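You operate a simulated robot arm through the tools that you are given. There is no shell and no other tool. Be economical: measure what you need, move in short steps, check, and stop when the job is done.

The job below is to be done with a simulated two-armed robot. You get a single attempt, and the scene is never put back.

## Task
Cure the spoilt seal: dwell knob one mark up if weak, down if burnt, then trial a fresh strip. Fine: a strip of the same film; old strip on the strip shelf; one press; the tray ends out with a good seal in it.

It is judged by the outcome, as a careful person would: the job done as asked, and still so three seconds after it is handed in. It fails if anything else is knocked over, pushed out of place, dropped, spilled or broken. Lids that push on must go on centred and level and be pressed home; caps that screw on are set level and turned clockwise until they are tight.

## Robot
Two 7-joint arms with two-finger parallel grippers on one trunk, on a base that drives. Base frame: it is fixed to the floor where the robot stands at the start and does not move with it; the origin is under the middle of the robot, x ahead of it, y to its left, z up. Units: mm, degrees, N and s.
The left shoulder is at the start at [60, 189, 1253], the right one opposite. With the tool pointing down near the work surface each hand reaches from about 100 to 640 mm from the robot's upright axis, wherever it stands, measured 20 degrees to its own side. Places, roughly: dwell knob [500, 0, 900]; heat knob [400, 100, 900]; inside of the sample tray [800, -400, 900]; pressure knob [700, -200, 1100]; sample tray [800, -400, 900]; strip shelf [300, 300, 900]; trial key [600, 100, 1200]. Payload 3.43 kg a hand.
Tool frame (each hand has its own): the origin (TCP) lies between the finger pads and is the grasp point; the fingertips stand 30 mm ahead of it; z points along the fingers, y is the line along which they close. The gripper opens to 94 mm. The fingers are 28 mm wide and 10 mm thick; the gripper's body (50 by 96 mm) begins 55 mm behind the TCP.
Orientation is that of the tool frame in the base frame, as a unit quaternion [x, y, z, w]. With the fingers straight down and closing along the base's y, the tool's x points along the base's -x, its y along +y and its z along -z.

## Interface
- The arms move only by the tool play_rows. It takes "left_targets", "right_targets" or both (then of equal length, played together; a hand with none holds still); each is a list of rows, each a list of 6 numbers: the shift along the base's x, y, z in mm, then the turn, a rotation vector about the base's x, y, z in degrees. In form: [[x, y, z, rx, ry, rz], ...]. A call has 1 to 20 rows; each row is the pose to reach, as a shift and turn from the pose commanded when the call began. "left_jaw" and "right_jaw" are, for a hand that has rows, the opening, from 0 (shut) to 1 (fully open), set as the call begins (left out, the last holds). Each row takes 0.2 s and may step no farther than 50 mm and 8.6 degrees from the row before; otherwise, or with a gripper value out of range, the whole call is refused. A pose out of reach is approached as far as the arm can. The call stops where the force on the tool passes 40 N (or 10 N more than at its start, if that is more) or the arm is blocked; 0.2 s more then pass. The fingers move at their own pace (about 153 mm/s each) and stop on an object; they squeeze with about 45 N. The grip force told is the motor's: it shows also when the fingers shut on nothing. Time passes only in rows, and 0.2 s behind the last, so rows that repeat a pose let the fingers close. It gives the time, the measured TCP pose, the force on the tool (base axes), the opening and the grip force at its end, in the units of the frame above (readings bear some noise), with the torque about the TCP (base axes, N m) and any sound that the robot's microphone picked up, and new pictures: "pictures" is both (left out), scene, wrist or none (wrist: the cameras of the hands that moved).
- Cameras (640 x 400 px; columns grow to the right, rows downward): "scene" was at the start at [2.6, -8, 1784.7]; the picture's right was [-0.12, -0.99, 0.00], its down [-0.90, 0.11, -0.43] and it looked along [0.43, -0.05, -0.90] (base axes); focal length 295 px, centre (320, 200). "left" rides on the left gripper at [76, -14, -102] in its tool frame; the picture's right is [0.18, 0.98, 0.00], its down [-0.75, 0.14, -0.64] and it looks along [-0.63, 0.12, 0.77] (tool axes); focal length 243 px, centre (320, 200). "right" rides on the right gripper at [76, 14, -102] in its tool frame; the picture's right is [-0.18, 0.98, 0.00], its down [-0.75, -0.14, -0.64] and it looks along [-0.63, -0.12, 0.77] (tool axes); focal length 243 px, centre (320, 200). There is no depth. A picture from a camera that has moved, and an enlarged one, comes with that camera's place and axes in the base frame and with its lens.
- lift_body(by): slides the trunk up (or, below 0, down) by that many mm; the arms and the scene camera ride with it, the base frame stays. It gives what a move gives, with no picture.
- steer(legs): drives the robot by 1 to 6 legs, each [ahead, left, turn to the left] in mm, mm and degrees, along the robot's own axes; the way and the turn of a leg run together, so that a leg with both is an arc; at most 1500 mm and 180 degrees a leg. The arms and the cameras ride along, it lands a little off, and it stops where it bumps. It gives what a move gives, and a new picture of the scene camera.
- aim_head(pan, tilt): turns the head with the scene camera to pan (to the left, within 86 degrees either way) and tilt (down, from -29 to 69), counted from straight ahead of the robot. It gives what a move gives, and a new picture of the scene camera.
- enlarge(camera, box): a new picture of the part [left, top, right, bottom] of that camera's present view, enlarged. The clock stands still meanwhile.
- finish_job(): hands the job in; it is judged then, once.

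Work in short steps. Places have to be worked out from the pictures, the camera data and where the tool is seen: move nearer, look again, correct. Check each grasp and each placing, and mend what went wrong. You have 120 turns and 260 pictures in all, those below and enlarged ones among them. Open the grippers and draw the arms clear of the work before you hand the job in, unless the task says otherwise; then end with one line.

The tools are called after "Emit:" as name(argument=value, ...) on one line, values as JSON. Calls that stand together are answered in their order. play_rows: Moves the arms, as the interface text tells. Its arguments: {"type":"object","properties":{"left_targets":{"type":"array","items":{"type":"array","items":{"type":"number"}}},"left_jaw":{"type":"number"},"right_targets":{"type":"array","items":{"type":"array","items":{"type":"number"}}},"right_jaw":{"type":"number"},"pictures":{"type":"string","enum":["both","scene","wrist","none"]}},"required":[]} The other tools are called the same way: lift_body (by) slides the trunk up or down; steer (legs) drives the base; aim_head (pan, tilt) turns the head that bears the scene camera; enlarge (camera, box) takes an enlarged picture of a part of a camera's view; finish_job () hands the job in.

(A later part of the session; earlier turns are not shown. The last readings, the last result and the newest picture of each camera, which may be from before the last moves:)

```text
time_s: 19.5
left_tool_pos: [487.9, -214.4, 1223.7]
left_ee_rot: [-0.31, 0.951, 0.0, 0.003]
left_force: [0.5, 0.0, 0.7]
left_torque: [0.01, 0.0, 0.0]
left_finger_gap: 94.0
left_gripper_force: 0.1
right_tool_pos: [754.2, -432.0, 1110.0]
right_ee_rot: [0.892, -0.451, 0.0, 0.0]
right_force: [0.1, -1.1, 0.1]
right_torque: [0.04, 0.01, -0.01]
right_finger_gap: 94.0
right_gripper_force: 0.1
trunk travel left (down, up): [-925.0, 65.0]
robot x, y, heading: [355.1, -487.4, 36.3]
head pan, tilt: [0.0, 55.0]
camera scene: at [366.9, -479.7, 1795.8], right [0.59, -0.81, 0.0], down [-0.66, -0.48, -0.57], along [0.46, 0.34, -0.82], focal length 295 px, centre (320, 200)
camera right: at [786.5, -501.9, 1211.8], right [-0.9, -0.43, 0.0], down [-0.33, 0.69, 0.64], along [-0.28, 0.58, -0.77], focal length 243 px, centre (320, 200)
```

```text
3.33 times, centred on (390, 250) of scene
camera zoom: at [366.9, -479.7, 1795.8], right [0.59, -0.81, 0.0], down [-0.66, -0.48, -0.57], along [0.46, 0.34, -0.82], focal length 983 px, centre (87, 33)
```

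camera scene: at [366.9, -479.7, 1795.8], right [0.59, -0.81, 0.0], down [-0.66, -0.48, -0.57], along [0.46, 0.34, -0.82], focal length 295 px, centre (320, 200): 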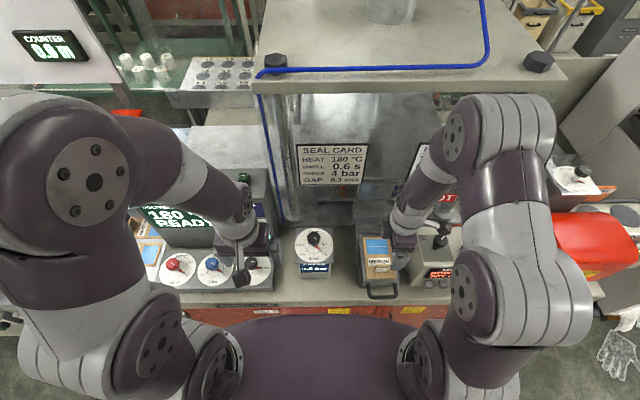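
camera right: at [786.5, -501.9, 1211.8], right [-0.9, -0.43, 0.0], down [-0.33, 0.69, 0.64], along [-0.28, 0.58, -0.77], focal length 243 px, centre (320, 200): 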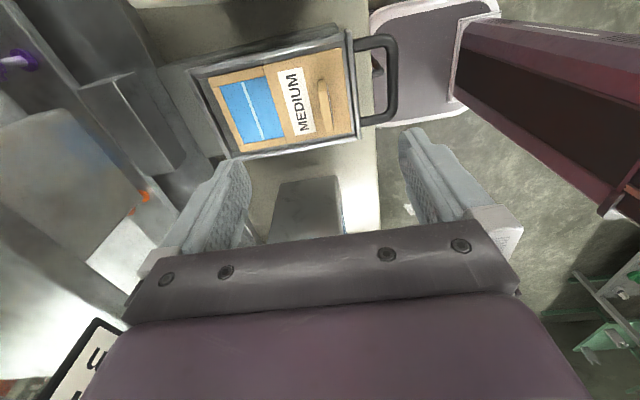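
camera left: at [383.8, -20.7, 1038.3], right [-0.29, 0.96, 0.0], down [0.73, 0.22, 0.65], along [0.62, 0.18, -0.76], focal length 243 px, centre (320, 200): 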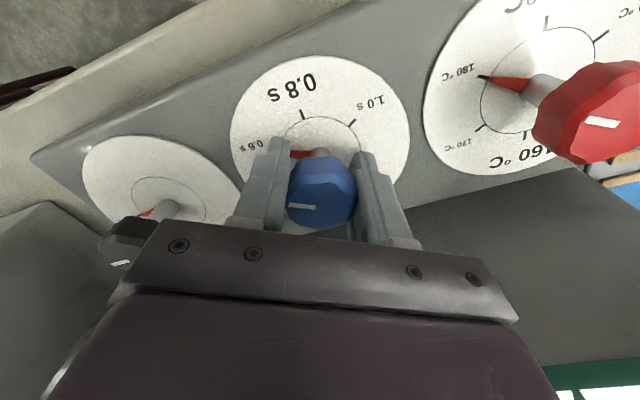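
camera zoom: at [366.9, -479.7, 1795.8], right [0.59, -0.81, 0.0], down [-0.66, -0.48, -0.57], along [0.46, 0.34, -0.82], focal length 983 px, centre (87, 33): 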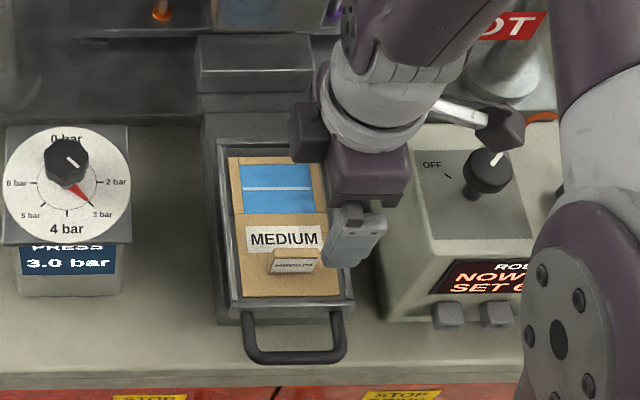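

Triangulation puts the tab at about (744, -429), top z≈955. I descend to z≈1000 with jaws half open and look again.

Emit:
play_rows(right_targets=[[-5, 1, -40, 0, 0, 0], [-10, 3, -80, 0, 0, 0], [-10, 3, -110, 0, 0, 0]], right_jaw=0.5, pictures="wrist")

Emit:
enlarge(camera="scene", box=[330, 190, 450, 310])

```text
time_s: 20.3
left_tool_pos: [487.9, -215.2, 1224.1]
left_ee_rot: [-0.31, 0.951, 0.0, 0.002]
left_force: [-0.4, -0.5, 0.2]
left_torque: [-0.01, -0.01, 0.02]
left_finger_gap: 94.2
left_gripper_force: 0.1
right_tool_pos: [743.5, -428.3, 999.0]
right_ee_rot: [0.892, -0.453, 0.0, 0.0]
right_force: [0.6, -0.7, -0.5]
right_torque: [0.01, -0.01, 0.01]
right_finger_gap: 47.2
right_gripper_force: 0.1
trunk travel left (down, up): [-925.0, 65.0]
robot x, y, heading: [355.7, -487.9, 36.2]
head pan, tilt: [0.0, 55.0]
camera right: at [777.3, -498.3, 1101.8], right [-0.9, -0.43, 0.0], down [-0.33, 0.69, 0.64], along [-0.28, 0.58, -0.77], focal length 243 px, centre (320, 200)
```

right: 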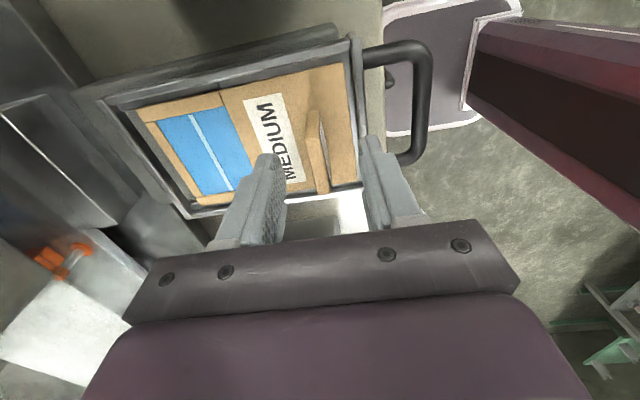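

```text
3.33 times, centred on (390, 250) of scene
camera zoom: at [367.6, -479.4, 1795.9], right [0.59, -0.81, 0.0], down [-0.66, -0.48, -0.57], along [0.46, 0.34, -0.82], focal length 983 px, centre (87, 33)
```

zoom: 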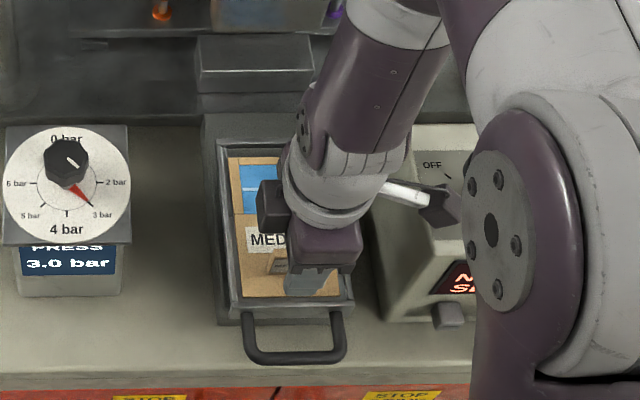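

I zoom on the tab between the fingers.

Emit:
enlarge(camera="right", box=[230, 80, 410, 220])

```text
2.86 times, centred on (320, 150) of right
camera zoom: at [777.3, -498.3, 1101.8], right [-0.9, -0.43, 0.0], down [-0.33, 0.69, 0.64], along [-0.28, 0.58, -0.77], focal length 693 px, centre (320, 343)
```

zoom: 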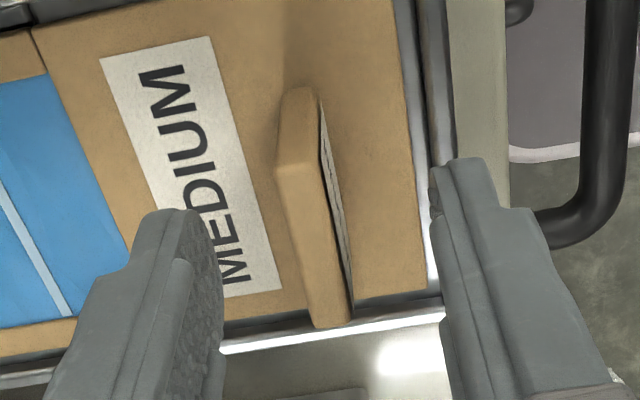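

Re-triangulated: tab top ≈975 at (745,-427), foot ≈931, ~34 mm wide. I lower to z 968 (tips 938) and close.

Emit:
play_rows(right_targets=[[1.5, 1.5, -15, 0, 0, 0], [1.5, 1.5, -31, 0, 0, 0]], pictures="none")

Emit:
play_rows(right_targets=[[0, 0, 0, 0, 0, 0], [0, 0, 0, 0, 0, 0], [0, 0, 0, 0, 0, 0]], right_jaw=0, pictures="wrist")

```text
time_s: 20.9
left_tool_pos: [487.1, -213.6, 1225.2]
left_ee_rot: [-0.31, 0.951, 0.0, 0.004]
left_force: [-1.0, 0.3, -0.5]
left_torque: [0.03, -0.02, -0.06]
left_finger_gap: 94.0
left_gripper_force: 0.0
right_tool_pos: [745.3, -426.5, 972.3]
right_ee_rot: [0.892, -0.453, 0.002, -0.002]
right_force: [-0.6, 0.4, 13.3]
right_torque: [-0.19, 0.4, -0.02]
right_finger_gap: 46.9
right_gripper_force: 0.0
trunk travel left (down, up): [-925.0, 65.0]
robot x, y, heading: [357.9, -485.5, 36.3]
head pan, tilt: [0.0, 55.0]
stopped in row 2 (right hand): the force on the tool passed its limit at 60 N (the readings are from after the stop); the commanded pose is now the measured one
```

```text
time_s: 21.7
left_tool_pos: [489.3, -214.8, 1223.9]
left_ee_rot: [-0.311, 0.951, 0.0, 0.003]
left_force: [-0.6, 1.1, -0.9]
left_torque: [0.01, -0.02, -0.01]
left_finger_gap: 93.9
left_gripper_force: 0.1
right_tool_pos: [746.7, -426.4, 972.2]
right_ee_rot: [0.892, -0.452, 0.001, -0.002]
right_force: [0.3, -0.1, -0.1]
right_torque: [0.01, 0.02, 0.02]
right_finger_gap: 11.9
right_gripper_force: 44.9
trunk travel left (down, up): [-925.0, 65.0]
robot x, y, heading: [358.3, -484.4, 36.2]
head pan, tilt: [0.0, 55.0]
camera right: at [779.8, -495.2, 1074.5], right [-0.9, -0.43, 0.0], down [-0.33, 0.69, 0.64], along [-0.28, 0.58, -0.77], focal length 243 px, centre (320, 200)
```

right: 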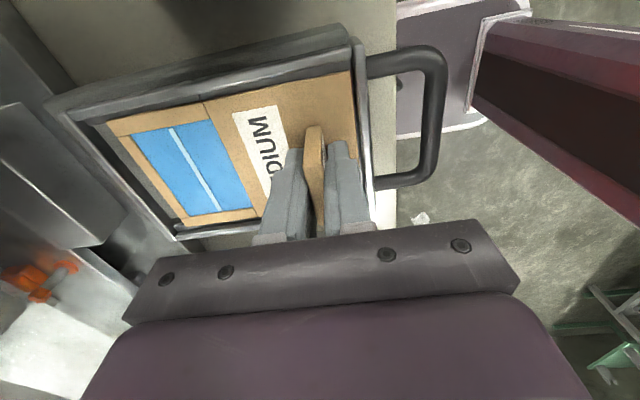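

Tab held (12 mm). Card surface is at z≈942. I lift straight up and check.

Emit:
play_rows(right_targets=[[0, 0, 15, 0, 0, 0], [0, 0, 40, 0, 0, 0], [0, 0, 85, 0, 0, 0], [0, 0, 130, 0, 0, 0], [0, 0, 175, 0, 0, 0]], pictures="both")

```text
time_s: 22.9
left_tool_pos: [484.9, -215.5, 1223.6]
left_ee_rot: [-0.31, 0.951, 0.0, 0.004]
left_force: [-0.7, -0.4, 0.1]
left_torque: [-0.01, -0.03, 0.01]
left_finger_gap: 94.1
left_gripper_force: 0.0
right_tool_pos: [744.1, -426.3, 1148.2]
right_ee_rot: [0.892, -0.452, 0.001, -0.001]
right_force: [-0.1, -0.2, 0.0]
right_torque: [-0.02, -0.03, 0.02]
right_finger_gap: 7.5
right_gripper_force: 41.2
trunk travel left (down, up): [-925.0, 65.0]
robot x, y, heading: [354.7, -485.0, 36.0]
head pan, tilt: [0.0, 55.0]
camera scene: at [363.7, -481.3, 1795.8], right [0.59, -0.81, 0.0], down [-0.66, -0.48, -0.58], along [0.46, 0.34, -0.82], focal length 295 px, centre (320, 200)
camera right: at [776.3, -496.3, 1250.6], right [-0.9, -0.43, 0.0], down [-0.33, 0.69, 0.64], along [-0.28, 0.58, -0.77], focal length 243 px, centre (320, 200)
```

scene: 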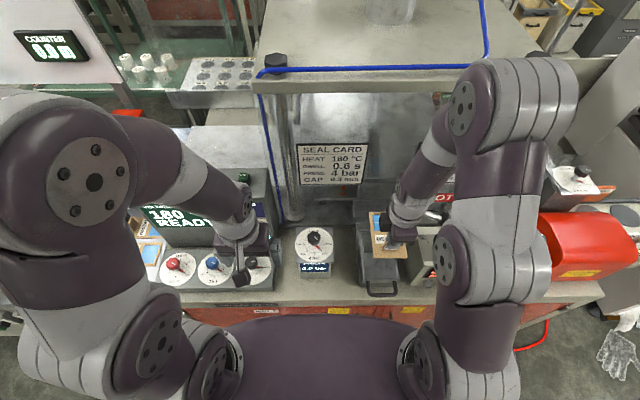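
right: 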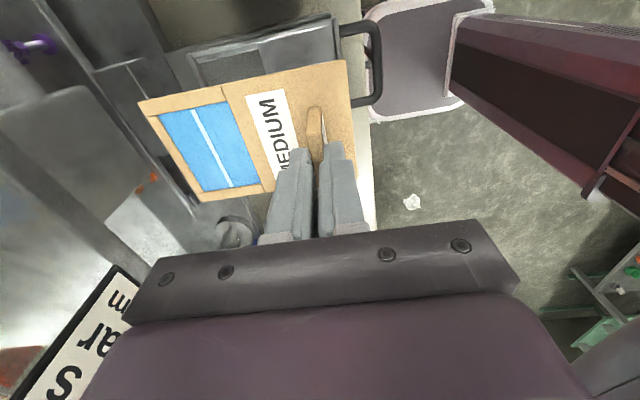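

The old strip is up (gap settled at 7.5 mm, strip level). I draw it in, turn the hand −90° so the film points right, and park the left hand farther up and back.

Emit:
play_rows(left_targets=[[-9, 0, 7, 0, 0, 0], [-18, 0, 14, 0, 0, 0], [-27, 0, 21, 0, 0, 0], [-36, 0, 28, 0, 0, 0], [-45, -1, 35, 0, 0, 0], [-54, -1, 42, 0, 0, 0], [-63, -2, 49, 0, 0, 0], [-72, -2, 56, 0, 0, 0], [-81, -3, 63, 0, 0, 0], [-90, -3, 70, 0, 0, 0], [-104, -4, 76, 0, 0, 0]], right_targets=[[-10, -8, 10, 0, 0, -5], [-20, -16, 20, 0, 0, -13], [-30, -24, 30, 0, 0, -21], [-40, -32, 40, 0, 0, -29], [-50, -40, 45, 0, 0, -37], [-60, -47, 50, 0, 0, -45], [-70, -53, 50, 0, 0, -53.5], [-80, -59, 50, 0, 0, -62], [-80, -59, 50, 0, 0, -70.5], [-80, -59, 50, 0, 0, -79], [-80, -59, 50, 0, 0, -87]], pictures="both")

```text
time_s: 25.3
left_tool_pos: [423.9, -191.0, 1294.7]
left_ee_rot: [-0.31, 0.951, 0.0, 0.002]
left_force: [-0.2, -0.3, -0.1]
left_torque: [0.0, 0.02, 0.01]
left_finger_gap: 94.1
left_gripper_force: 0.0
left hand out of reach, approached as far as the arm can: row 6, 7, 8, 9, 10, 11
right_tool_pos: [666.6, -485.5, 1197.1]
right_ee_rot: [-0.335, 0.942, -0.002, 0.0]
right_force: [0.5, -0.1, -0.2]
right_torque: [0.01, 0.03, -0.01]
right_finger_gap: 7.5
right_gripper_force: 40.9
trunk travel left (down, up): [-925.0, 65.0]
robot x, y, heading: [355.3, -487.4, 36.3]
head pan, tilt: [0.0, 55.0]
camera scene: at [366.7, -479.7, 1795.8], right [0.59, -0.81, 0.0], down [-0.66, -0.48, -0.57], along [0.46, 0.34, -0.82], focal length 295 px, centre (320, 200)
camera right: at [597.9, -521.6, 1299.7], right [-0.48, 0.88, 0.0], down [0.67, 0.37, 0.64], along [0.57, 0.3, -0.77], focal length 243 px, centre (320, 200)
camera left: at [371.0, -247.7, 1398.6], right [-0.73, 0.69, 0.0], down [0.52, 0.56, 0.65], along [0.44, 0.47, -0.76], focal length 243 px, centre (320, 200)
```

scene: 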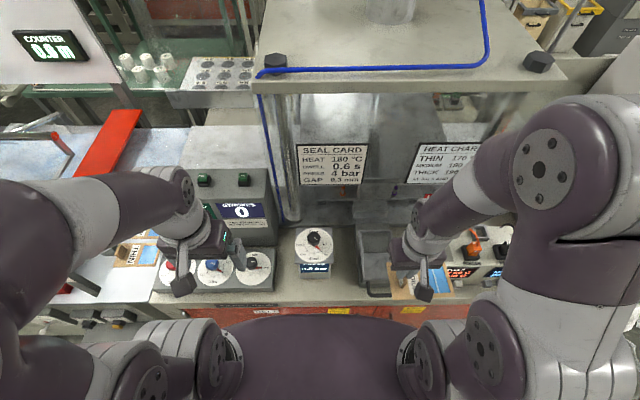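
right: 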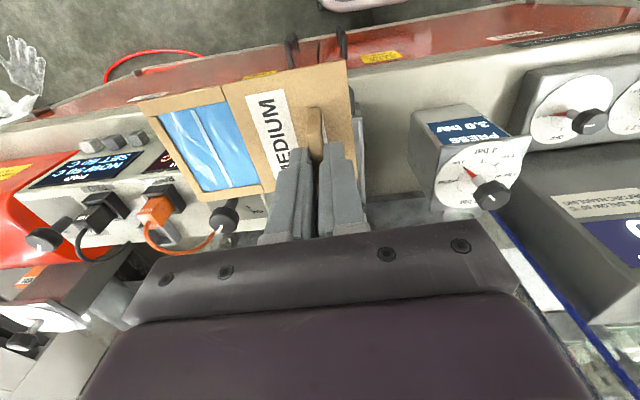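
left: 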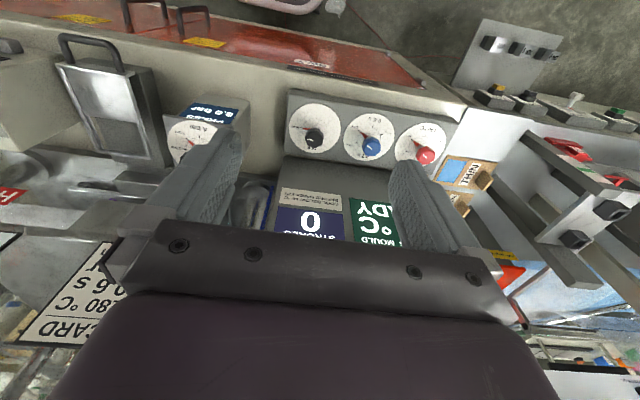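

I drive left toward the strip shelf in stages, checking the left arm's clearance.

Emit:
steer(legs=[[0, 380, 0]])

Emit:
aim_head(pan=30, tilt=50)

```text
time_s: 27.7
left_tool_pos: [202.4, 113.5, 1296.1]
left_ee_rot: [-0.31, 0.951, 0.001, 0.002]
left_force: [-0.3, 0.3, 0.7]
left_torque: [0.02, 0.03, -0.01]
left_finger_gap: 93.8
left_gripper_force: 0.1
right_tool_pos: [444.2, -180.9, 1197.6]
right_ee_rot: [-0.336, 0.942, 0.0, 0.0]
right_force: [-0.8, -0.5, -0.6]
right_torque: [0.01, 0.07, 0.0]
right_finger_gap: 7.6
right_gripper_force: 42.2
trunk travel left (down, up): [-925.0, 65.0]
robot x, y, heading: [132.3, -177.2, 36.2]
head pan, tilt: [0.0, 55.0]
camera scene: at [144.9, -175.2, 1795.8], right [0.59, -0.81, 0.0], down [-0.66, -0.48, -0.57], along [0.46, 0.34, -0.82], focal length 295 px, centre (320, 200)
```

scene: 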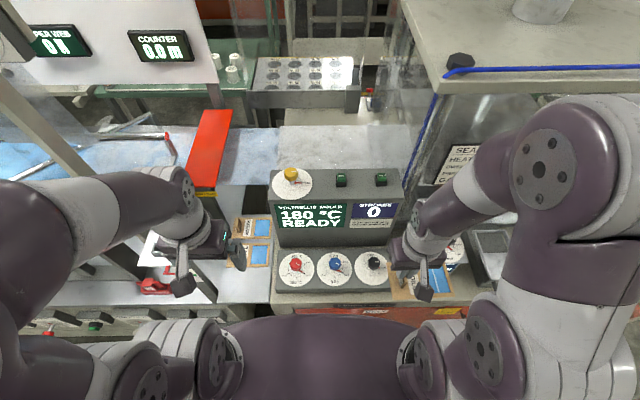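

```text
time_s: 28.7
left_tool_pos: [202.3, 114.5, 1296.0]
left_ee_rot: [-0.31, 0.951, -0.001, 0.002]
left_force: [0.1, 0.1, -0.7]
left_torque: [-0.04, 0.01, -0.03]
left_finger_gap: 93.9
left_gripper_force: 0.0
right_tool_pos: [443.7, -179.0, 1195.6]
right_ee_rot: [-0.335, 0.942, -0.001, 0.001]
right_force: [0.7, -0.2, 0.6]
right_torque: [-0.03, -0.01, 0.01]
right_finger_gap: 7.3
right_gripper_force: 41.4
trunk travel left (down, up): [-925.0, 65.0]
robot x, y, heading: [126.9, -180.8, 36.0]
head pan, tilt: [30.0, 50.0]
camera scene: at [116.7, -145.6, 1802.3], right [0.91, -0.41, 0.0], down [-0.31, -0.7, -0.64], along [0.26, 0.59, -0.77], focal length 295 px, centre (320, 200)
```

scene: 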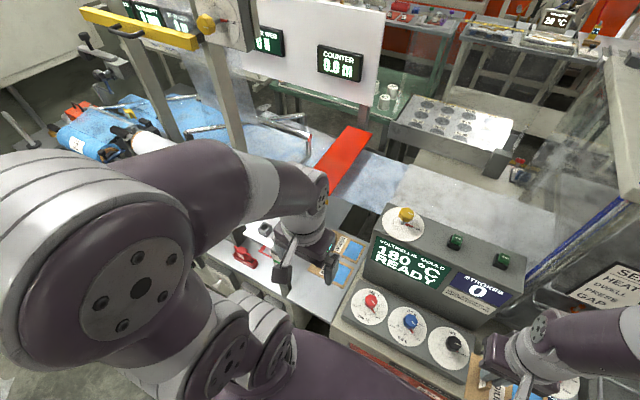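

The left arm has free room. I drive 160 mm more to the left and view the shelf.

Emit:
steer(legs=[[0, 160, 0]])

Emit:
aim_head(pan=0, tilt=60)

Emit:
enlarge(camera="scene", box=[200, 140, 400, 300])

Emit:
enlarge(camera="left", box=[0, 0, 640, 400])

```text
time_s: 30.1
left_tool_pos: [110.0, 241.3, 1297.3]
left_ee_rot: [-0.309, 0.951, 0.002, 0.002]
left_force: [0.5, 0.1, -0.5]
left_torque: [0.0, -0.03, 0.0]
left_finger_gap: 93.8
left_gripper_force: 0.0
right_tool_pos: [349.6, -53.0, 1196.8]
right_ee_rot: [-0.334, 0.942, -0.001, 0.0]
right_force: [0.8, 0.1, -0.6]
right_torque: [0.0, 0.02, -0.02]
right_finger_gap: 7.7
right_gripper_force: 41.4
trunk travel left (down, up): [-925.0, 65.0]
robot x, y, heading: [35.1, -48.4, 36.1]
head pan, tilt: [30.0, 50.0]
camera scene: at [24.9, -19.7, 1802.4], right [0.91, -0.41, 0.0], down [-0.31, -0.7, -0.64], along [0.26, 0.59, -0.77], focal length 295 px, centre (320, 200)
```

scene: 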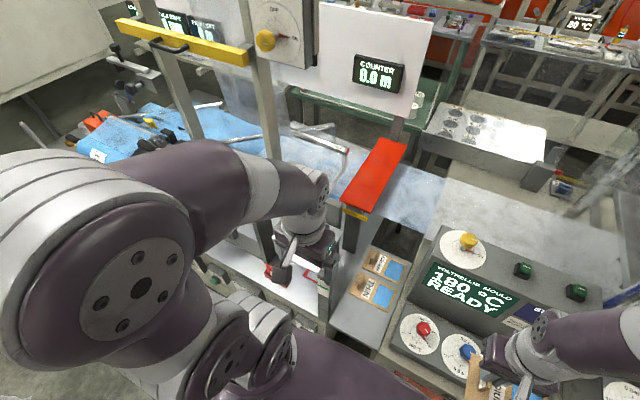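

```text
time_s: 31.0
left_tool_pos: [108.6, 244.0, 1296.0]
left_ee_rot: [-0.31, 0.951, 0.0, 0.002]
left_force: [-0.1, -0.1, 0.0]
left_torque: [0.01, 0.01, -0.01]
left_finger_gap: 94.0
left_gripper_force: 0.1
right_tool_pos: [348.0, -50.2, 1197.8]
right_ee_rot: [-0.335, 0.942, -0.002, 0.001]
right_force: [0.2, -0.3, 0.1]
right_torque: [0.03, -0.03, 0.02]
right_finger_gap: 7.3
right_gripper_force: 41.9
trunk travel left (down, up): [-925.0, 65.0]
robot x, y, heading: [38.5, -50.7, 35.7]
head pan, tilt: [0.0, 60.0]
camera scene: at [44.4, -46.6, 1789.8], right [0.59, -0.81, 0.0], down [-0.7, -0.51, -0.5], along [0.4, 0.29, -0.87], focal length 295 px, centre (320, 200)
```

scene: 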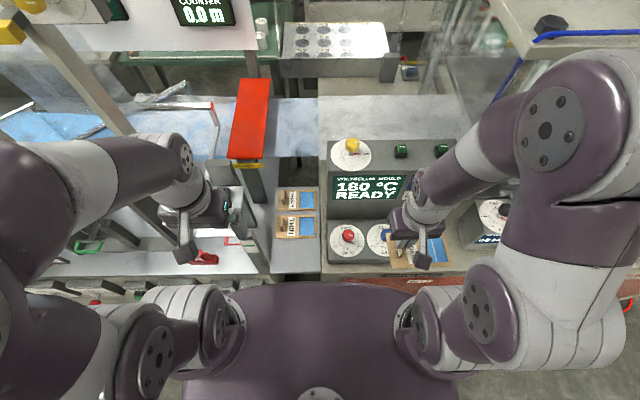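

```text
2.50 times, centred on (300, 220) of scene
camera zoom: at [44.4, -46.6, 1789.8], right [0.59, -0.81, 0.0], down [-0.7, -0.51, -0.5], along [0.4, 0.29, -0.87], focal length 738 px, centre (370, 150)
```

zoom: 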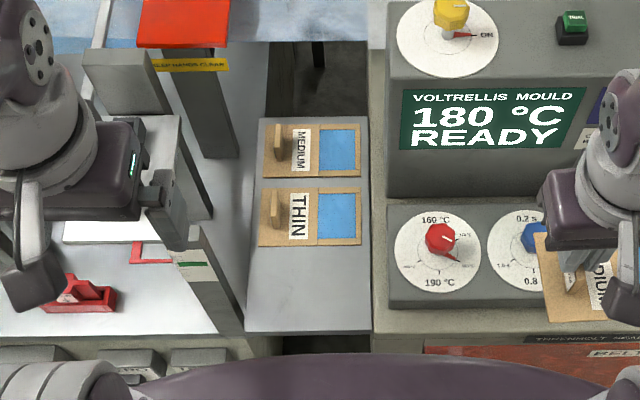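

```text
1.00 times, centred on (320, 200) of left (not enlarged: the box is as wide or as high as the picture)
camera zoom: at [53.6, 188.4, 1398.3], right [-0.73, 0.69, 0.0], down [0.52, 0.56, 0.64], along [0.44, 0.47, -0.76], focal length 243 px, centre (320, 200)
```

zoom: 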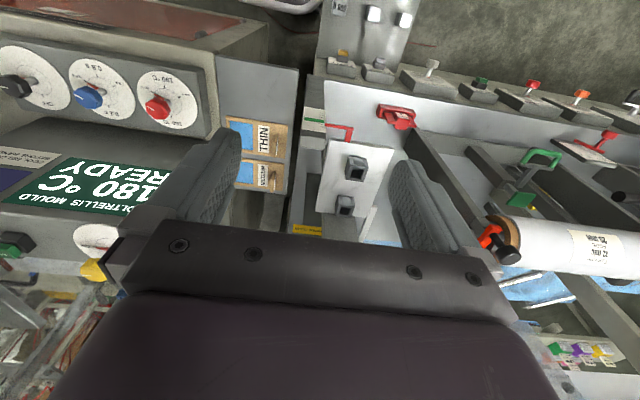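

The shelf has a free front row (z≈860). I shift the left hand 90 mm farther left out of the way, then bring the right hand over the free row, about (232, 242).

Emit:
play_rows(left_targets=[[-18, 24, 0, 0, 0, 0], [-36, 48, 0, 0, 0, 0], [-53, 73, 0, 0, 0, 0]], pictures="none")

Emit:
play_rows(right_targets=[[-15, 40, 0, 0, 0, 1], [-30, 80, 0, 0, 0, 2], [-45, 120, 0, 0, 0, 3], [-60, 160, 0, 0, 0, 3], [-80, 200, -10, 0, 0, 3], [-95, 240, -20, 0, 0, 3], [-110, 270, -40, 0, 0, 3], [-115, 290, -80, 0, 0, 3], [-115, 290, -120, 0, 0, 3], [-115, 290, -160, 0, 0, 3]], pictures="both")

```text
time_s: 31.8
left_tool_pos: [55.6, 318.7, 1296.0]
left_ee_rot: [-0.308, 0.951, 0.0, 0.002]
left_force: [-0.1, -0.2, -0.3]
left_torque: [0.0, -0.02, -0.04]
left_finger_gap: 93.6
left_gripper_force: 0.0
right_tool_pos: [349.2, -48.9, 1196.7]
right_ee_rot: [-0.335, 0.942, -0.002, 0.0]
right_force: [-0.7, 0.8, -1.1]
right_torque: [-0.01, 0.01, 0.0]
right_finger_gap: 7.5
right_gripper_force: 41.4
trunk travel left (down, up): [-925.0, 65.0]
robot x, y, heading: [34.4, -48.0, 36.0]
head pan, tilt: [0.0, 60.0]
```

```text
time_s: 34.0
left_tool_pos: [55.2, 318.4, 1297.2]
left_ee_rot: [-0.309, 0.951, -0.001, 0.001]
left_force: [-0.3, -0.6, -0.4]
left_torque: [-0.01, -0.01, 0.03]
left_finger_gap: 94.0
left_gripper_force: 0.0
right_tool_pos: [234.0, 240.5, 1038.3]
right_ee_rot: [-0.359, 0.933, -0.001, 0.0]
right_force: [-0.4, 0.1, -0.2]
right_torque: [-0.01, 0.01, 0.01]
right_finger_gap: 7.5
right_gripper_force: 41.3
trunk travel left (down, up): [-925.0, 65.0]
robot x, y, heading: [42.1, -51.5, 36.1]
head pan, tilt: [0.0, 60.0]
camera scene: at [45.0, -46.5, 1789.8], right [0.59, -0.81, 0.0], down [-0.7, -0.51, -0.5], along [0.4, 0.29, -0.87], focal length 295 px, centre (320, 200)
camera right: at [167.7, 200.3, 1139.7], right [-0.52, 0.85, 0.0], down [0.65, 0.4, 0.64], along [0.55, 0.33, -0.77], focal length 243 px, centre (320, 200)
```

scene: 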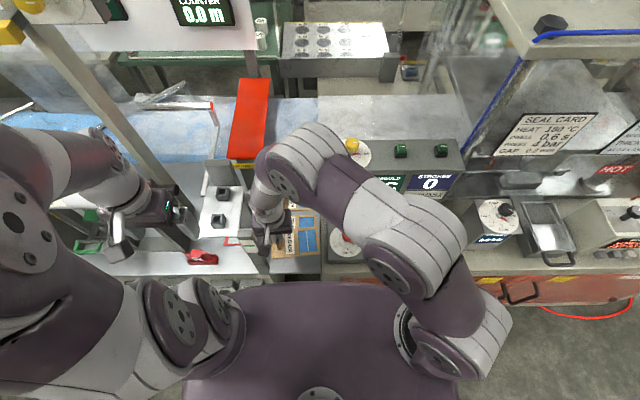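
right: 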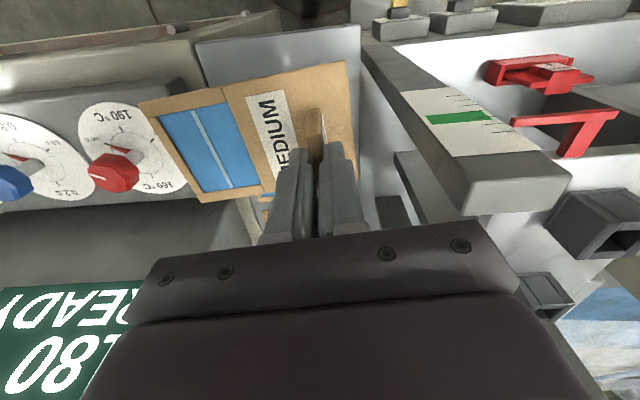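

The hand is ~6° off square (my +3 was the wrong way). I correct by −6° and descend to z≈960.

Emit:
play_rows(right_targets=[[-1, 1, -25, 0, 0, -3], [-2, 1, -50, 0, 0, -6], [-2, 1, -75, 0, 0, -6]], pictures="both")

Emit:
enlarge(camera="scene", box=[210, 170, 370, 290])

```text
time_s: 34.8
left_tool_pos: [56.4, 317.9, 1297.0]
left_ee_rot: [-0.31, 0.951, -0.001, 0.002]
left_force: [0.6, 0.2, 0.6]
left_torque: [-0.02, 0.01, -0.03]
left_finger_gap: 94.0
left_gripper_force: 0.0
right_tool_pos: [232.5, 240.6, 962.6]
right_ee_rot: [-0.31, 0.951, -0.002, 0.0]
right_force: [0.1, -0.3, 0.3]
right_torque: [-0.01, 0.04, 0.02]
right_finger_gap: 7.4
right_gripper_force: 41.8
trunk travel left (down, up): [-925.0, 65.0]
robot x, y, heading: [36.2, -54.4, 36.2]
head pan, tilt: [0.0, 60.0]
camera scene: at [45.0, -46.8, 1789.8], right [0.59, -0.81, 0.0], down [-0.7, -0.51, -0.5], along [0.4, 0.29, -0.87], focal length 295 px, centre (320, 200)
camera right: at [162.2, 208.7, 1064.2], right [-0.43, 0.9, 0.0], down [0.69, 0.33, 0.64], along [0.58, 0.27, -0.77], focal length 243 px, centre (320, 200)
```

scene: 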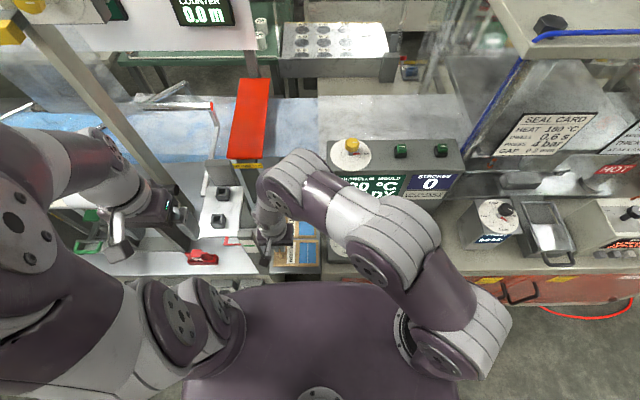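
right: 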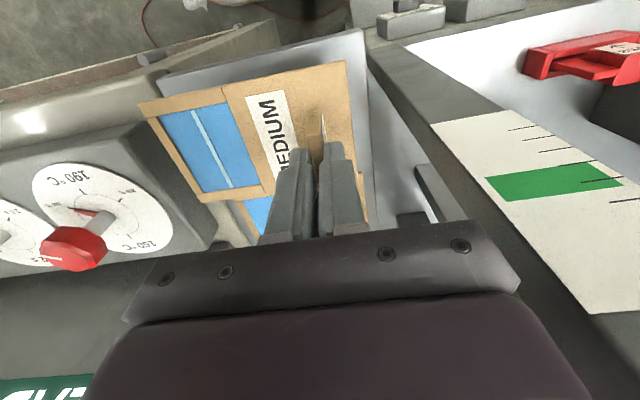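

```text
3.33 times, centred on (290, 230) of scene
camera zoom: at [45.0, -46.8, 1789.8], right [0.59, -0.81, 0.0], down [-0.7, -0.51, -0.5], along [0.4, 0.29, -0.87], focal length 983 px, centre (420, 100)
```

zoom: 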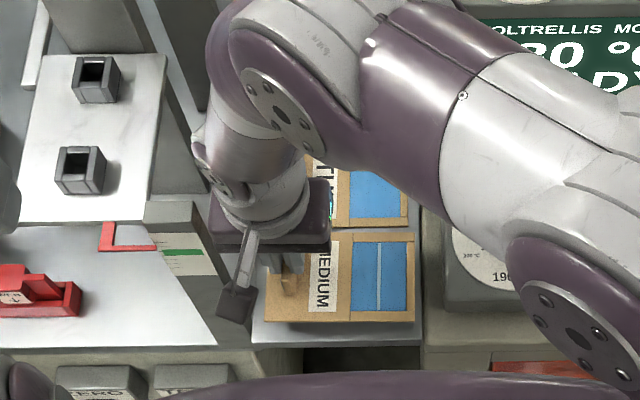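

My scene estimates carry about −17 mm bias in depth, so I shift 16 mm deeper and 6 mm left, then descend toward the shelf.

Emit:
play_rows(right_targets=[[9.4, 14.3, -15, 0, 0, 0], [9.4, 14.3, -40, 0, 0, 0]], pictures="both")

Emit:
enlarge(camera="scene", box=[210, 170, 370, 290])

```text
time_s: 35.4
left_tool_pos: [55.2, 315.3, 1297.4]
left_ee_rot: [-0.31, 0.951, 0.002, 0.002]
left_force: [0.1, -0.7, -0.1]
left_torque: [0.05, 0.04, -0.03]
left_finger_gap: 93.8
left_gripper_force: 0.1
right_tool_pos: [241.9, 257.0, 925.3]
right_ee_rot: [-0.309, 0.951, 0.003, 0.002]
right_force: [5.4, 2.4, 16.5]
right_torque: [-0.34, 0.2, 0.11]
right_finger_gap: 7.4
right_gripper_force: 41.8
trunk travel left (down, up): [-925.0, 65.0]
robot x, y, heading: [38.5, -47.9, 35.9]
head pan, tilt: [0.0, 60.0]
camera scene: at [44.0, -51.3, 1790.4], right [0.59, -0.81, 0.0], down [-0.7, -0.51, -0.5], along [0.4, 0.3, -0.87], focal length 295 px, centre (320, 200)
camera right: at [172.1, 222.6, 1027.0], right [-0.43, 0.9, 0.0], down [0.69, 0.33, 0.65], along [0.58, 0.28, -0.76], focal length 243 px, centre (320, 200)
```

scene: 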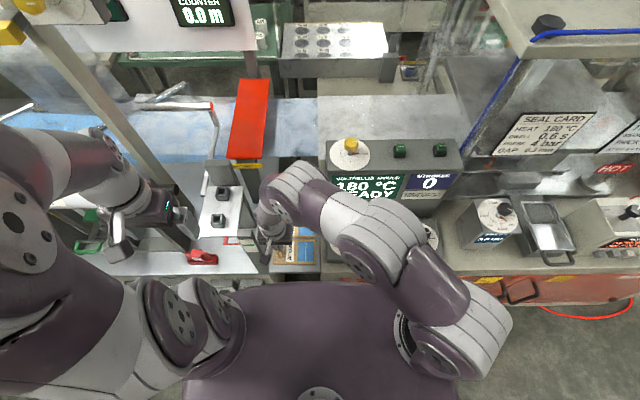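
right: 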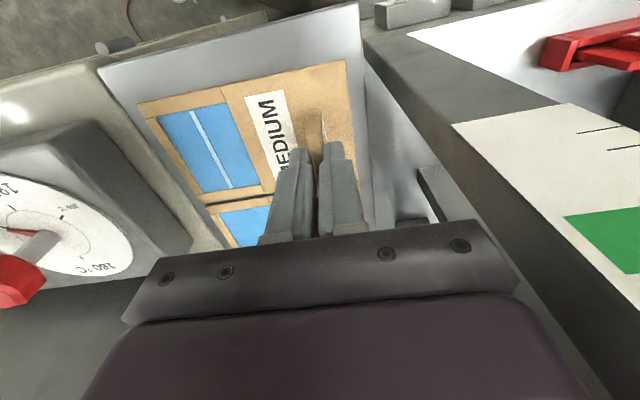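

```text
3.33 times, centred on (290, 230) of scene
camera zoom: at [44.0, -51.3, 1790.4], right [0.59, -0.81, 0.0], down [-0.7, -0.51, -0.5], along [0.4, 0.3, -0.87], focal length 983 px, centre (420, 100)
```

zoom: 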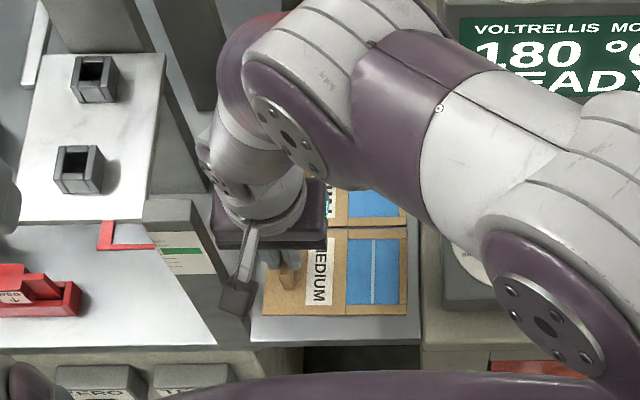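

I feel contact (16 N up) – strip seems landed. I check the gap to the THIN strip behind it.

Emit:
enlarge(camera="right", box=[120, 40, 380, 250])

Emit:
enlarge(camera="scene", box=[265, 205, 335, 265])

```text
1.90 times, centred on (250, 145) of right
camera zoom: at [172.1, 222.6, 1027.0], right [-0.43, 0.9, 0.0], down [0.69, 0.33, 0.65], along [0.58, 0.28, -0.76], focal length 462 px, centre (453, 305)
```

zoom: 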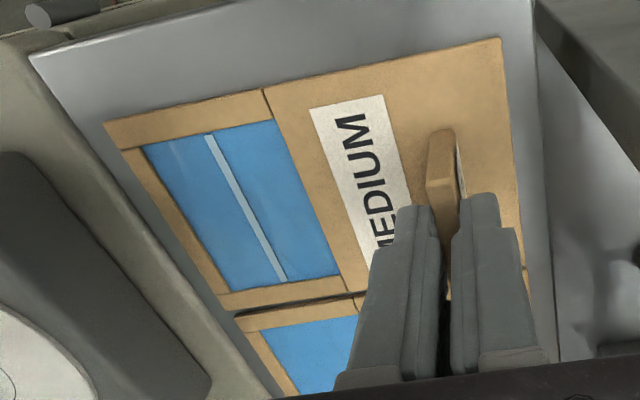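

```text
6.67 times, centred on (300, 235) of scene
camera zoom: at [44.0, -51.3, 1790.4], right [0.59, -0.81, 0.0], down [-0.7, -0.51, -0.5], along [0.4, 0.3, -0.87], focal length 1967 px, centre (453, -33)
```

zoom: 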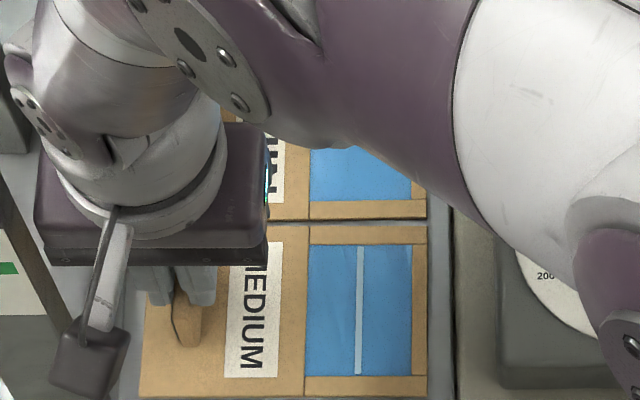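

It lies flat with only ~3 mm gap to THIN. I lift slightly, shift 7 mm toward the front, set down and release.

Emit:
play_rows(right_targets=[[0, 0, 4, 0, 0, 0], [-5.6, -4.1, 4, 0, 0, 0], [-5.6, -4.1, 0, 0, 0, 0]], pictures="none")

Emit:
enlarge(camera="right", box=[120, 40, 380, 250])

```text
time_s: 36.2
left_tool_pos: [54.1, 316.1, 1297.7]
left_ee_rot: [-0.309, 0.951, 0.001, 0.002]
left_force: [-0.6, -0.2, 0.4]
left_torque: [0.01, 0.01, -0.02]
left_finger_gap: 94.2
left_gripper_force: 0.1
right_tool_pos: [234.8, 250.7, 923.5]
right_ee_rot: [-0.31, 0.951, 0.001, 0.002]
right_force: [3.0, -2.9, 28.8]
right_torque: [-0.63, 0.64, 0.07]
right_finger_gap: 7.6
right_gripper_force: 41.7
trunk travel left (down, up): [-925.0, 65.0]
robot x, y, heading: [36.8, -51.9, 36.0]
head pan, tilt: [0.0, 60.0]
```

```text
1.90 times, centred on (250, 145) of right
camera zoom: at [165.2, 217.8, 1026.8], right [-0.43, 0.9, 0.0], down [0.69, 0.33, 0.64], along [0.58, 0.28, -0.77], focal length 462 px, centre (453, 305)
```

zoom: 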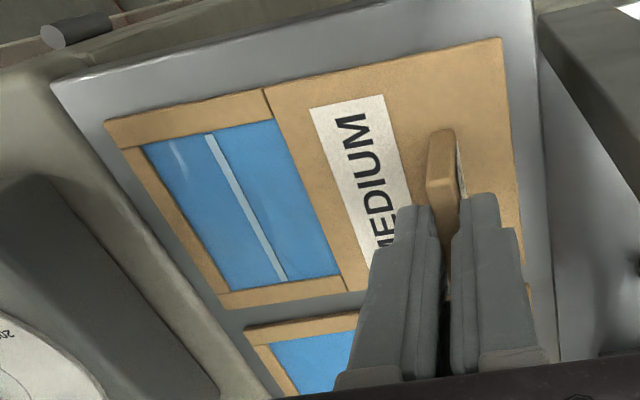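

Good gap now. Release and rise.

Emit:
play_rows(right_targets=[[0, 0, 1, 0, 0, 0], [0, 0, 1, 0, 0, 0], [0, 0, 1, 0, 0, 0], [0, 0, 30, 0, 0, 0], [0, 0, 75, 0, 0, 0], [0, 0, 110, 0, 0, 0]], right_jaw=0.5, pictures="both")

```text
time_s: 37.6
left_tool_pos: [54.8, 318.2, 1296.5]
left_ee_rot: [-0.309, 0.951, 0.0, 0.002]
left_force: [0.7, -0.2, 0.2]
left_torque: [0.0, 0.01, -0.01]
left_finger_gap: 93.8
left_gripper_force: 0.1
right_tool_pos: [236.6, 250.4, 1033.6]
right_ee_rot: [-0.309, 0.951, -0.002, 0.001]
right_force: [-0.5, -0.6, 0.0]
right_torque: [-0.03, -0.01, -0.02]
right_finger_gap: 46.9
right_gripper_force: 0.0
trunk travel left (down, up): [-925.0, 65.0]
robot x, y, heading: [39.8, -49.1, 36.0]
head pan, tilt: [0.0, 60.0]
camera scene: at [44.7, -47.5, 1789.7], right [0.59, -0.81, 0.0], down [-0.7, -0.51, -0.5], along [0.4, 0.29, -0.87], focal length 295 px, centre (320, 200)
camera right: at [165.4, 217.6, 1135.1], right [-0.43, 0.9, 0.0], down [0.69, 0.33, 0.64], along [0.58, 0.27, -0.77], focal length 243 px, centre (320, 200)
```

scene: 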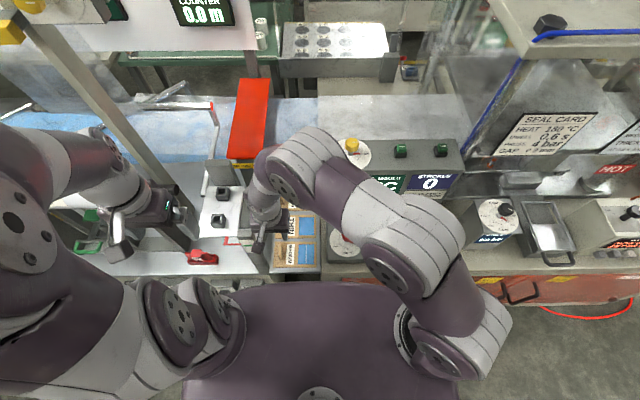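
right: 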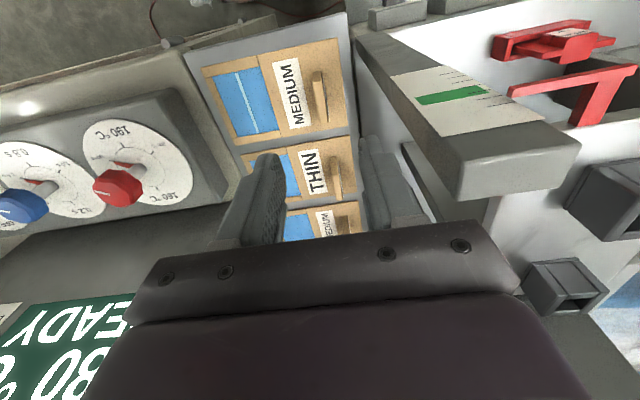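

Old strip rests well on the shelf. The fresh MEDIUM is at the back near a post with an orange panel; I measure that obstacle from two head angles.

Emit:
enlarge(camera="scene", box=[190, 60, 350, 280])

Emit:
aim_head(pan=60, tilt=45)

Emit:
enlarge(camera="scene", box=[300, 80, 500, 280])

```text
1.82 times, centred on (270, 170) of scene
camera zoom: at [44.7, -47.5, 1789.7], right [0.59, -0.81, 0.0], down [-0.7, -0.51, -0.5], along [0.4, 0.29, -0.87], focal length 536 px, centre (411, 254)
```

zoom: 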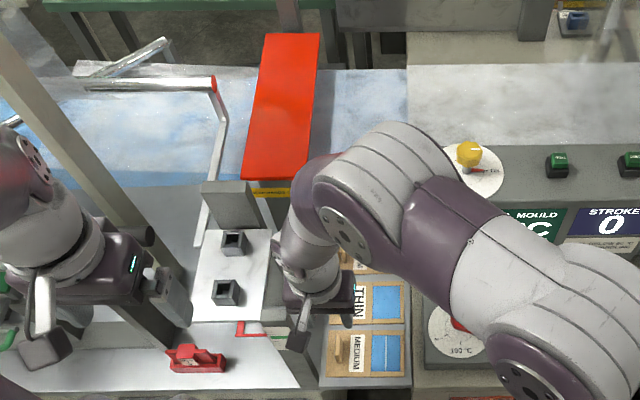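

```text
time_s: 38.9
left_tool_pos: [55.6, 318.1, 1296.4]
left_ee_rot: [-0.309, 0.951, 0.0, 0.002]
left_force: [0.3, -0.4, -0.3]
left_torque: [0.01, 0.01, -0.01]
left_finger_gap: 94.1
left_gripper_force: 0.0
right_tool_pos: [235.6, 251.0, 1032.6]
right_ee_rot: [-0.31, 0.951, -0.002, 0.0]
right_force: [-0.5, 0.3, -0.5]
right_torque: [0.01, 0.02, 0.01]
right_finger_gap: 47.1
right_gripper_force: 0.0
trunk travel left (down, up): [-925.0, 65.0]
robot x, y, heading: [34.4, -53.4, 35.8]
head pan, tilt: [60.0, 45.0]
camera scene: at [-17.5, -5.3, 1809.2], right [0.99, 0.1, 0.0], down [0.07, -0.7, -0.71], along [-0.07, 0.7, -0.71], focal length 295 px, centre (320, 200)
```

scene: 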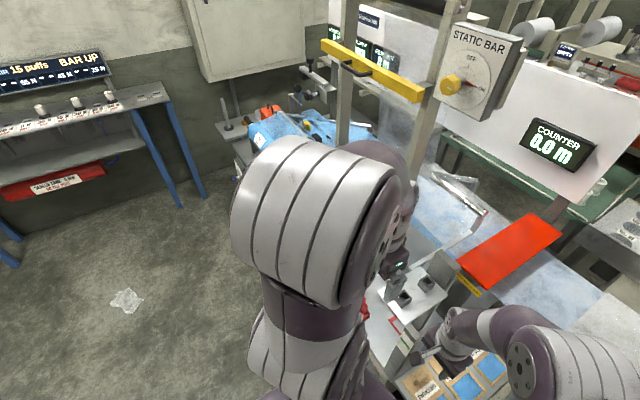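

```text
2.00 times, centred on (400, 180) of scene
camera zoom: at [-17.5, -5.3, 1809.2], right [0.99, 0.1, 0.0], down [0.07, -0.7, -0.71], along [-0.07, 0.7, -0.71], focal length 590 px, centre (160, 240)
```

zoom: 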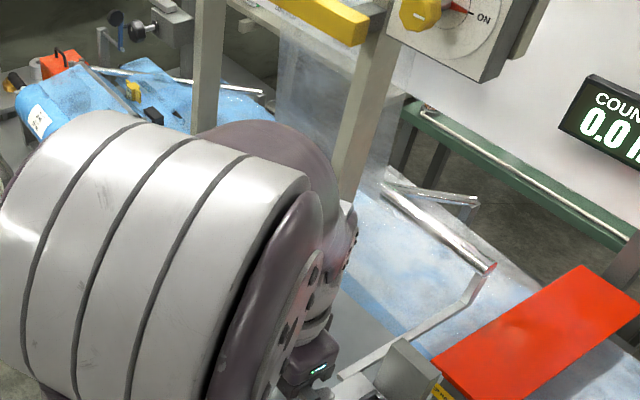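

Panel: right edge s≈−112, front n≈575, z≈1060; my gripper body would reach s≈−108 only at n≈543, so it clears narrowly. I move above the MEDIUM strip at safe height and look with the wrist camera.

Emit:
aim_head(pan=0, tilt=60)

Emit:
play_rows(right_targets=[[0, 0, 40, 0, 0, 0], [24, 18, 75, 0, 0, 0], [60, 44, 90, 0, 0, 0], [95, 69, 90, 0, 0, 0], [115, 82, 90, 0, 0, 0]], pictures="both")

```text
time_s: 40.2
left_tool_pos: [55.6, 318.2, 1295.3]
left_ee_rot: [-0.309, 0.951, 0.0, 0.001]
left_force: [0.0, -0.1, -0.2]
left_torque: [-0.01, 0.02, 0.02]
left_finger_gap: 94.0
left_gripper_force: 0.0
right_tool_pos: [235.8, 251.3, 1031.2]
right_ee_rot: [-0.311, 0.95, -0.002, 0.001]
right_force: [-0.9, 0.0, -0.6]
right_torque: [0.0, 0.03, 0.01]
right_finger_gap: 47.0
right_gripper_force: 0.0
trunk travel left (down, up): [-925.0, 65.0]
robot x, y, heading: [37.3, -53.3, 36.3]
head pan, tilt: [0.0, 60.0]
camera scene: at [44.8, -47.0, 1789.8], right [0.59, -0.81, 0.0], down [-0.7, -0.51, -0.5], along [0.4, 0.29, -0.87], focal length 295 px, centre (320, 200)
```

scene: 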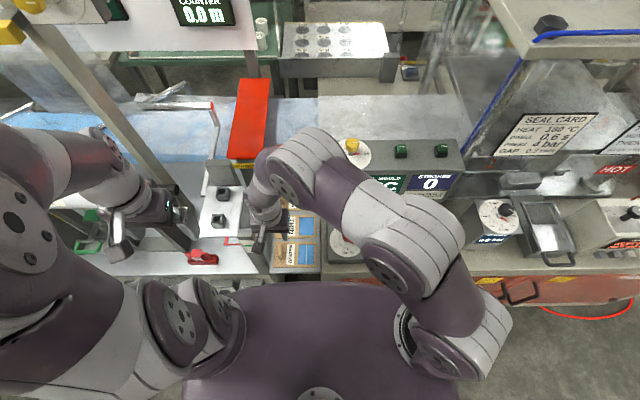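

```text
time_s: 41.4
left_tool_pos: [55.8, 317.9, 1295.5]
left_ee_rot: [-0.309, 0.951, 0.0, 0.002]
left_force: [-0.1, -0.7, -0.2]
left_torque: [0.0, -0.01, 0.02]
left_finger_gap: 94.1
left_gripper_force: 0.1
right_tool_pos: [351.6, 333.5, 1121.7]
right_ee_rot: [-0.31, 0.951, -0.002, 0.001]
right_force: [0.1, 0.3, 0.1]
right_torque: [0.0, 0.01, 0.0]
right_finger_gap: 46.8
right_gripper_force: 0.1
trunk travel left (down, up): [-925.0, 65.0]
robot x, y, heading: [36.5, -49.0, 35.8]
head pan, tilt: [0.0, 60.0]
camera scene: at [45.5, -46.8, 1789.8], right [0.59, -0.81, 0.0], down [-0.7, -0.51, -0.5], along [0.4, 0.29, -0.87], focal length 295 px, centre (320, 200)
camera right: at [281.0, 300.2, 1224.4], right [-0.43, 0.9, 0.0], down [0.69, 0.33, 0.64], along [0.58, 0.27, -0.77], focal length 243 px, centre (320, 200)
```

scene: 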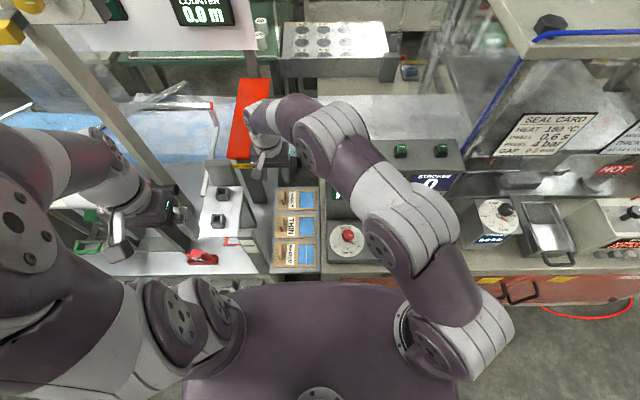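
right: 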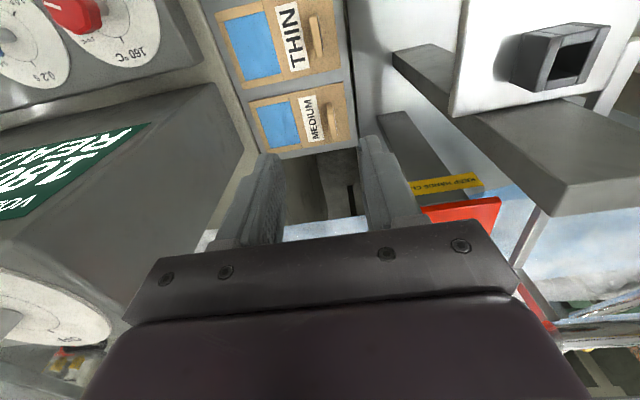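

I zoom on the MEDIUM strip for exact tab coordinates.

Emit:
enlarge(camera="right", box=[230, 60, 390, 180])

Emit:
enlarge(camera="scene", box=[240, 170, 340, 280])

```text
3.33 times, centred on (310, 120) of right
camera zoom: at [281.0, 300.2, 1224.4], right [-0.43, 0.9, 0.0], down [0.69, 0.33, 0.64], along [0.58, 0.27, -0.77], focal length 809 px, centre (353, 467)
```

zoom: 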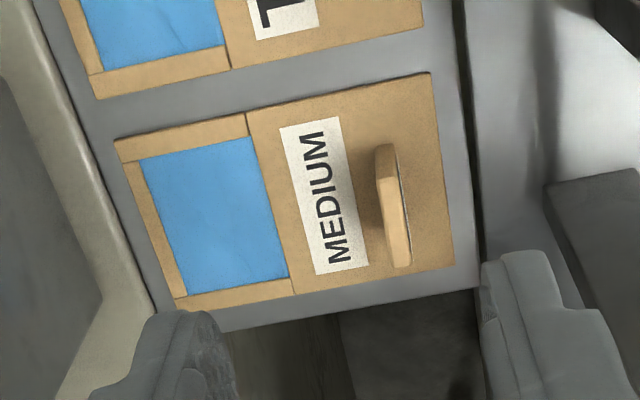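

```text
3.64 times, centred on (290, 225) of scene
camera zoom: at [45.5, -46.8, 1789.8], right [0.59, -0.81, 0.0], down [-0.7, -0.51, -0.5], along [0.4, 0.29, -0.87], focal length 1073 px, centre (429, 109)
```

zoom: 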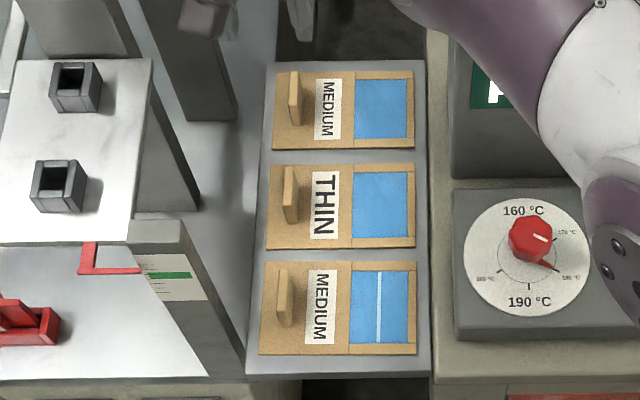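

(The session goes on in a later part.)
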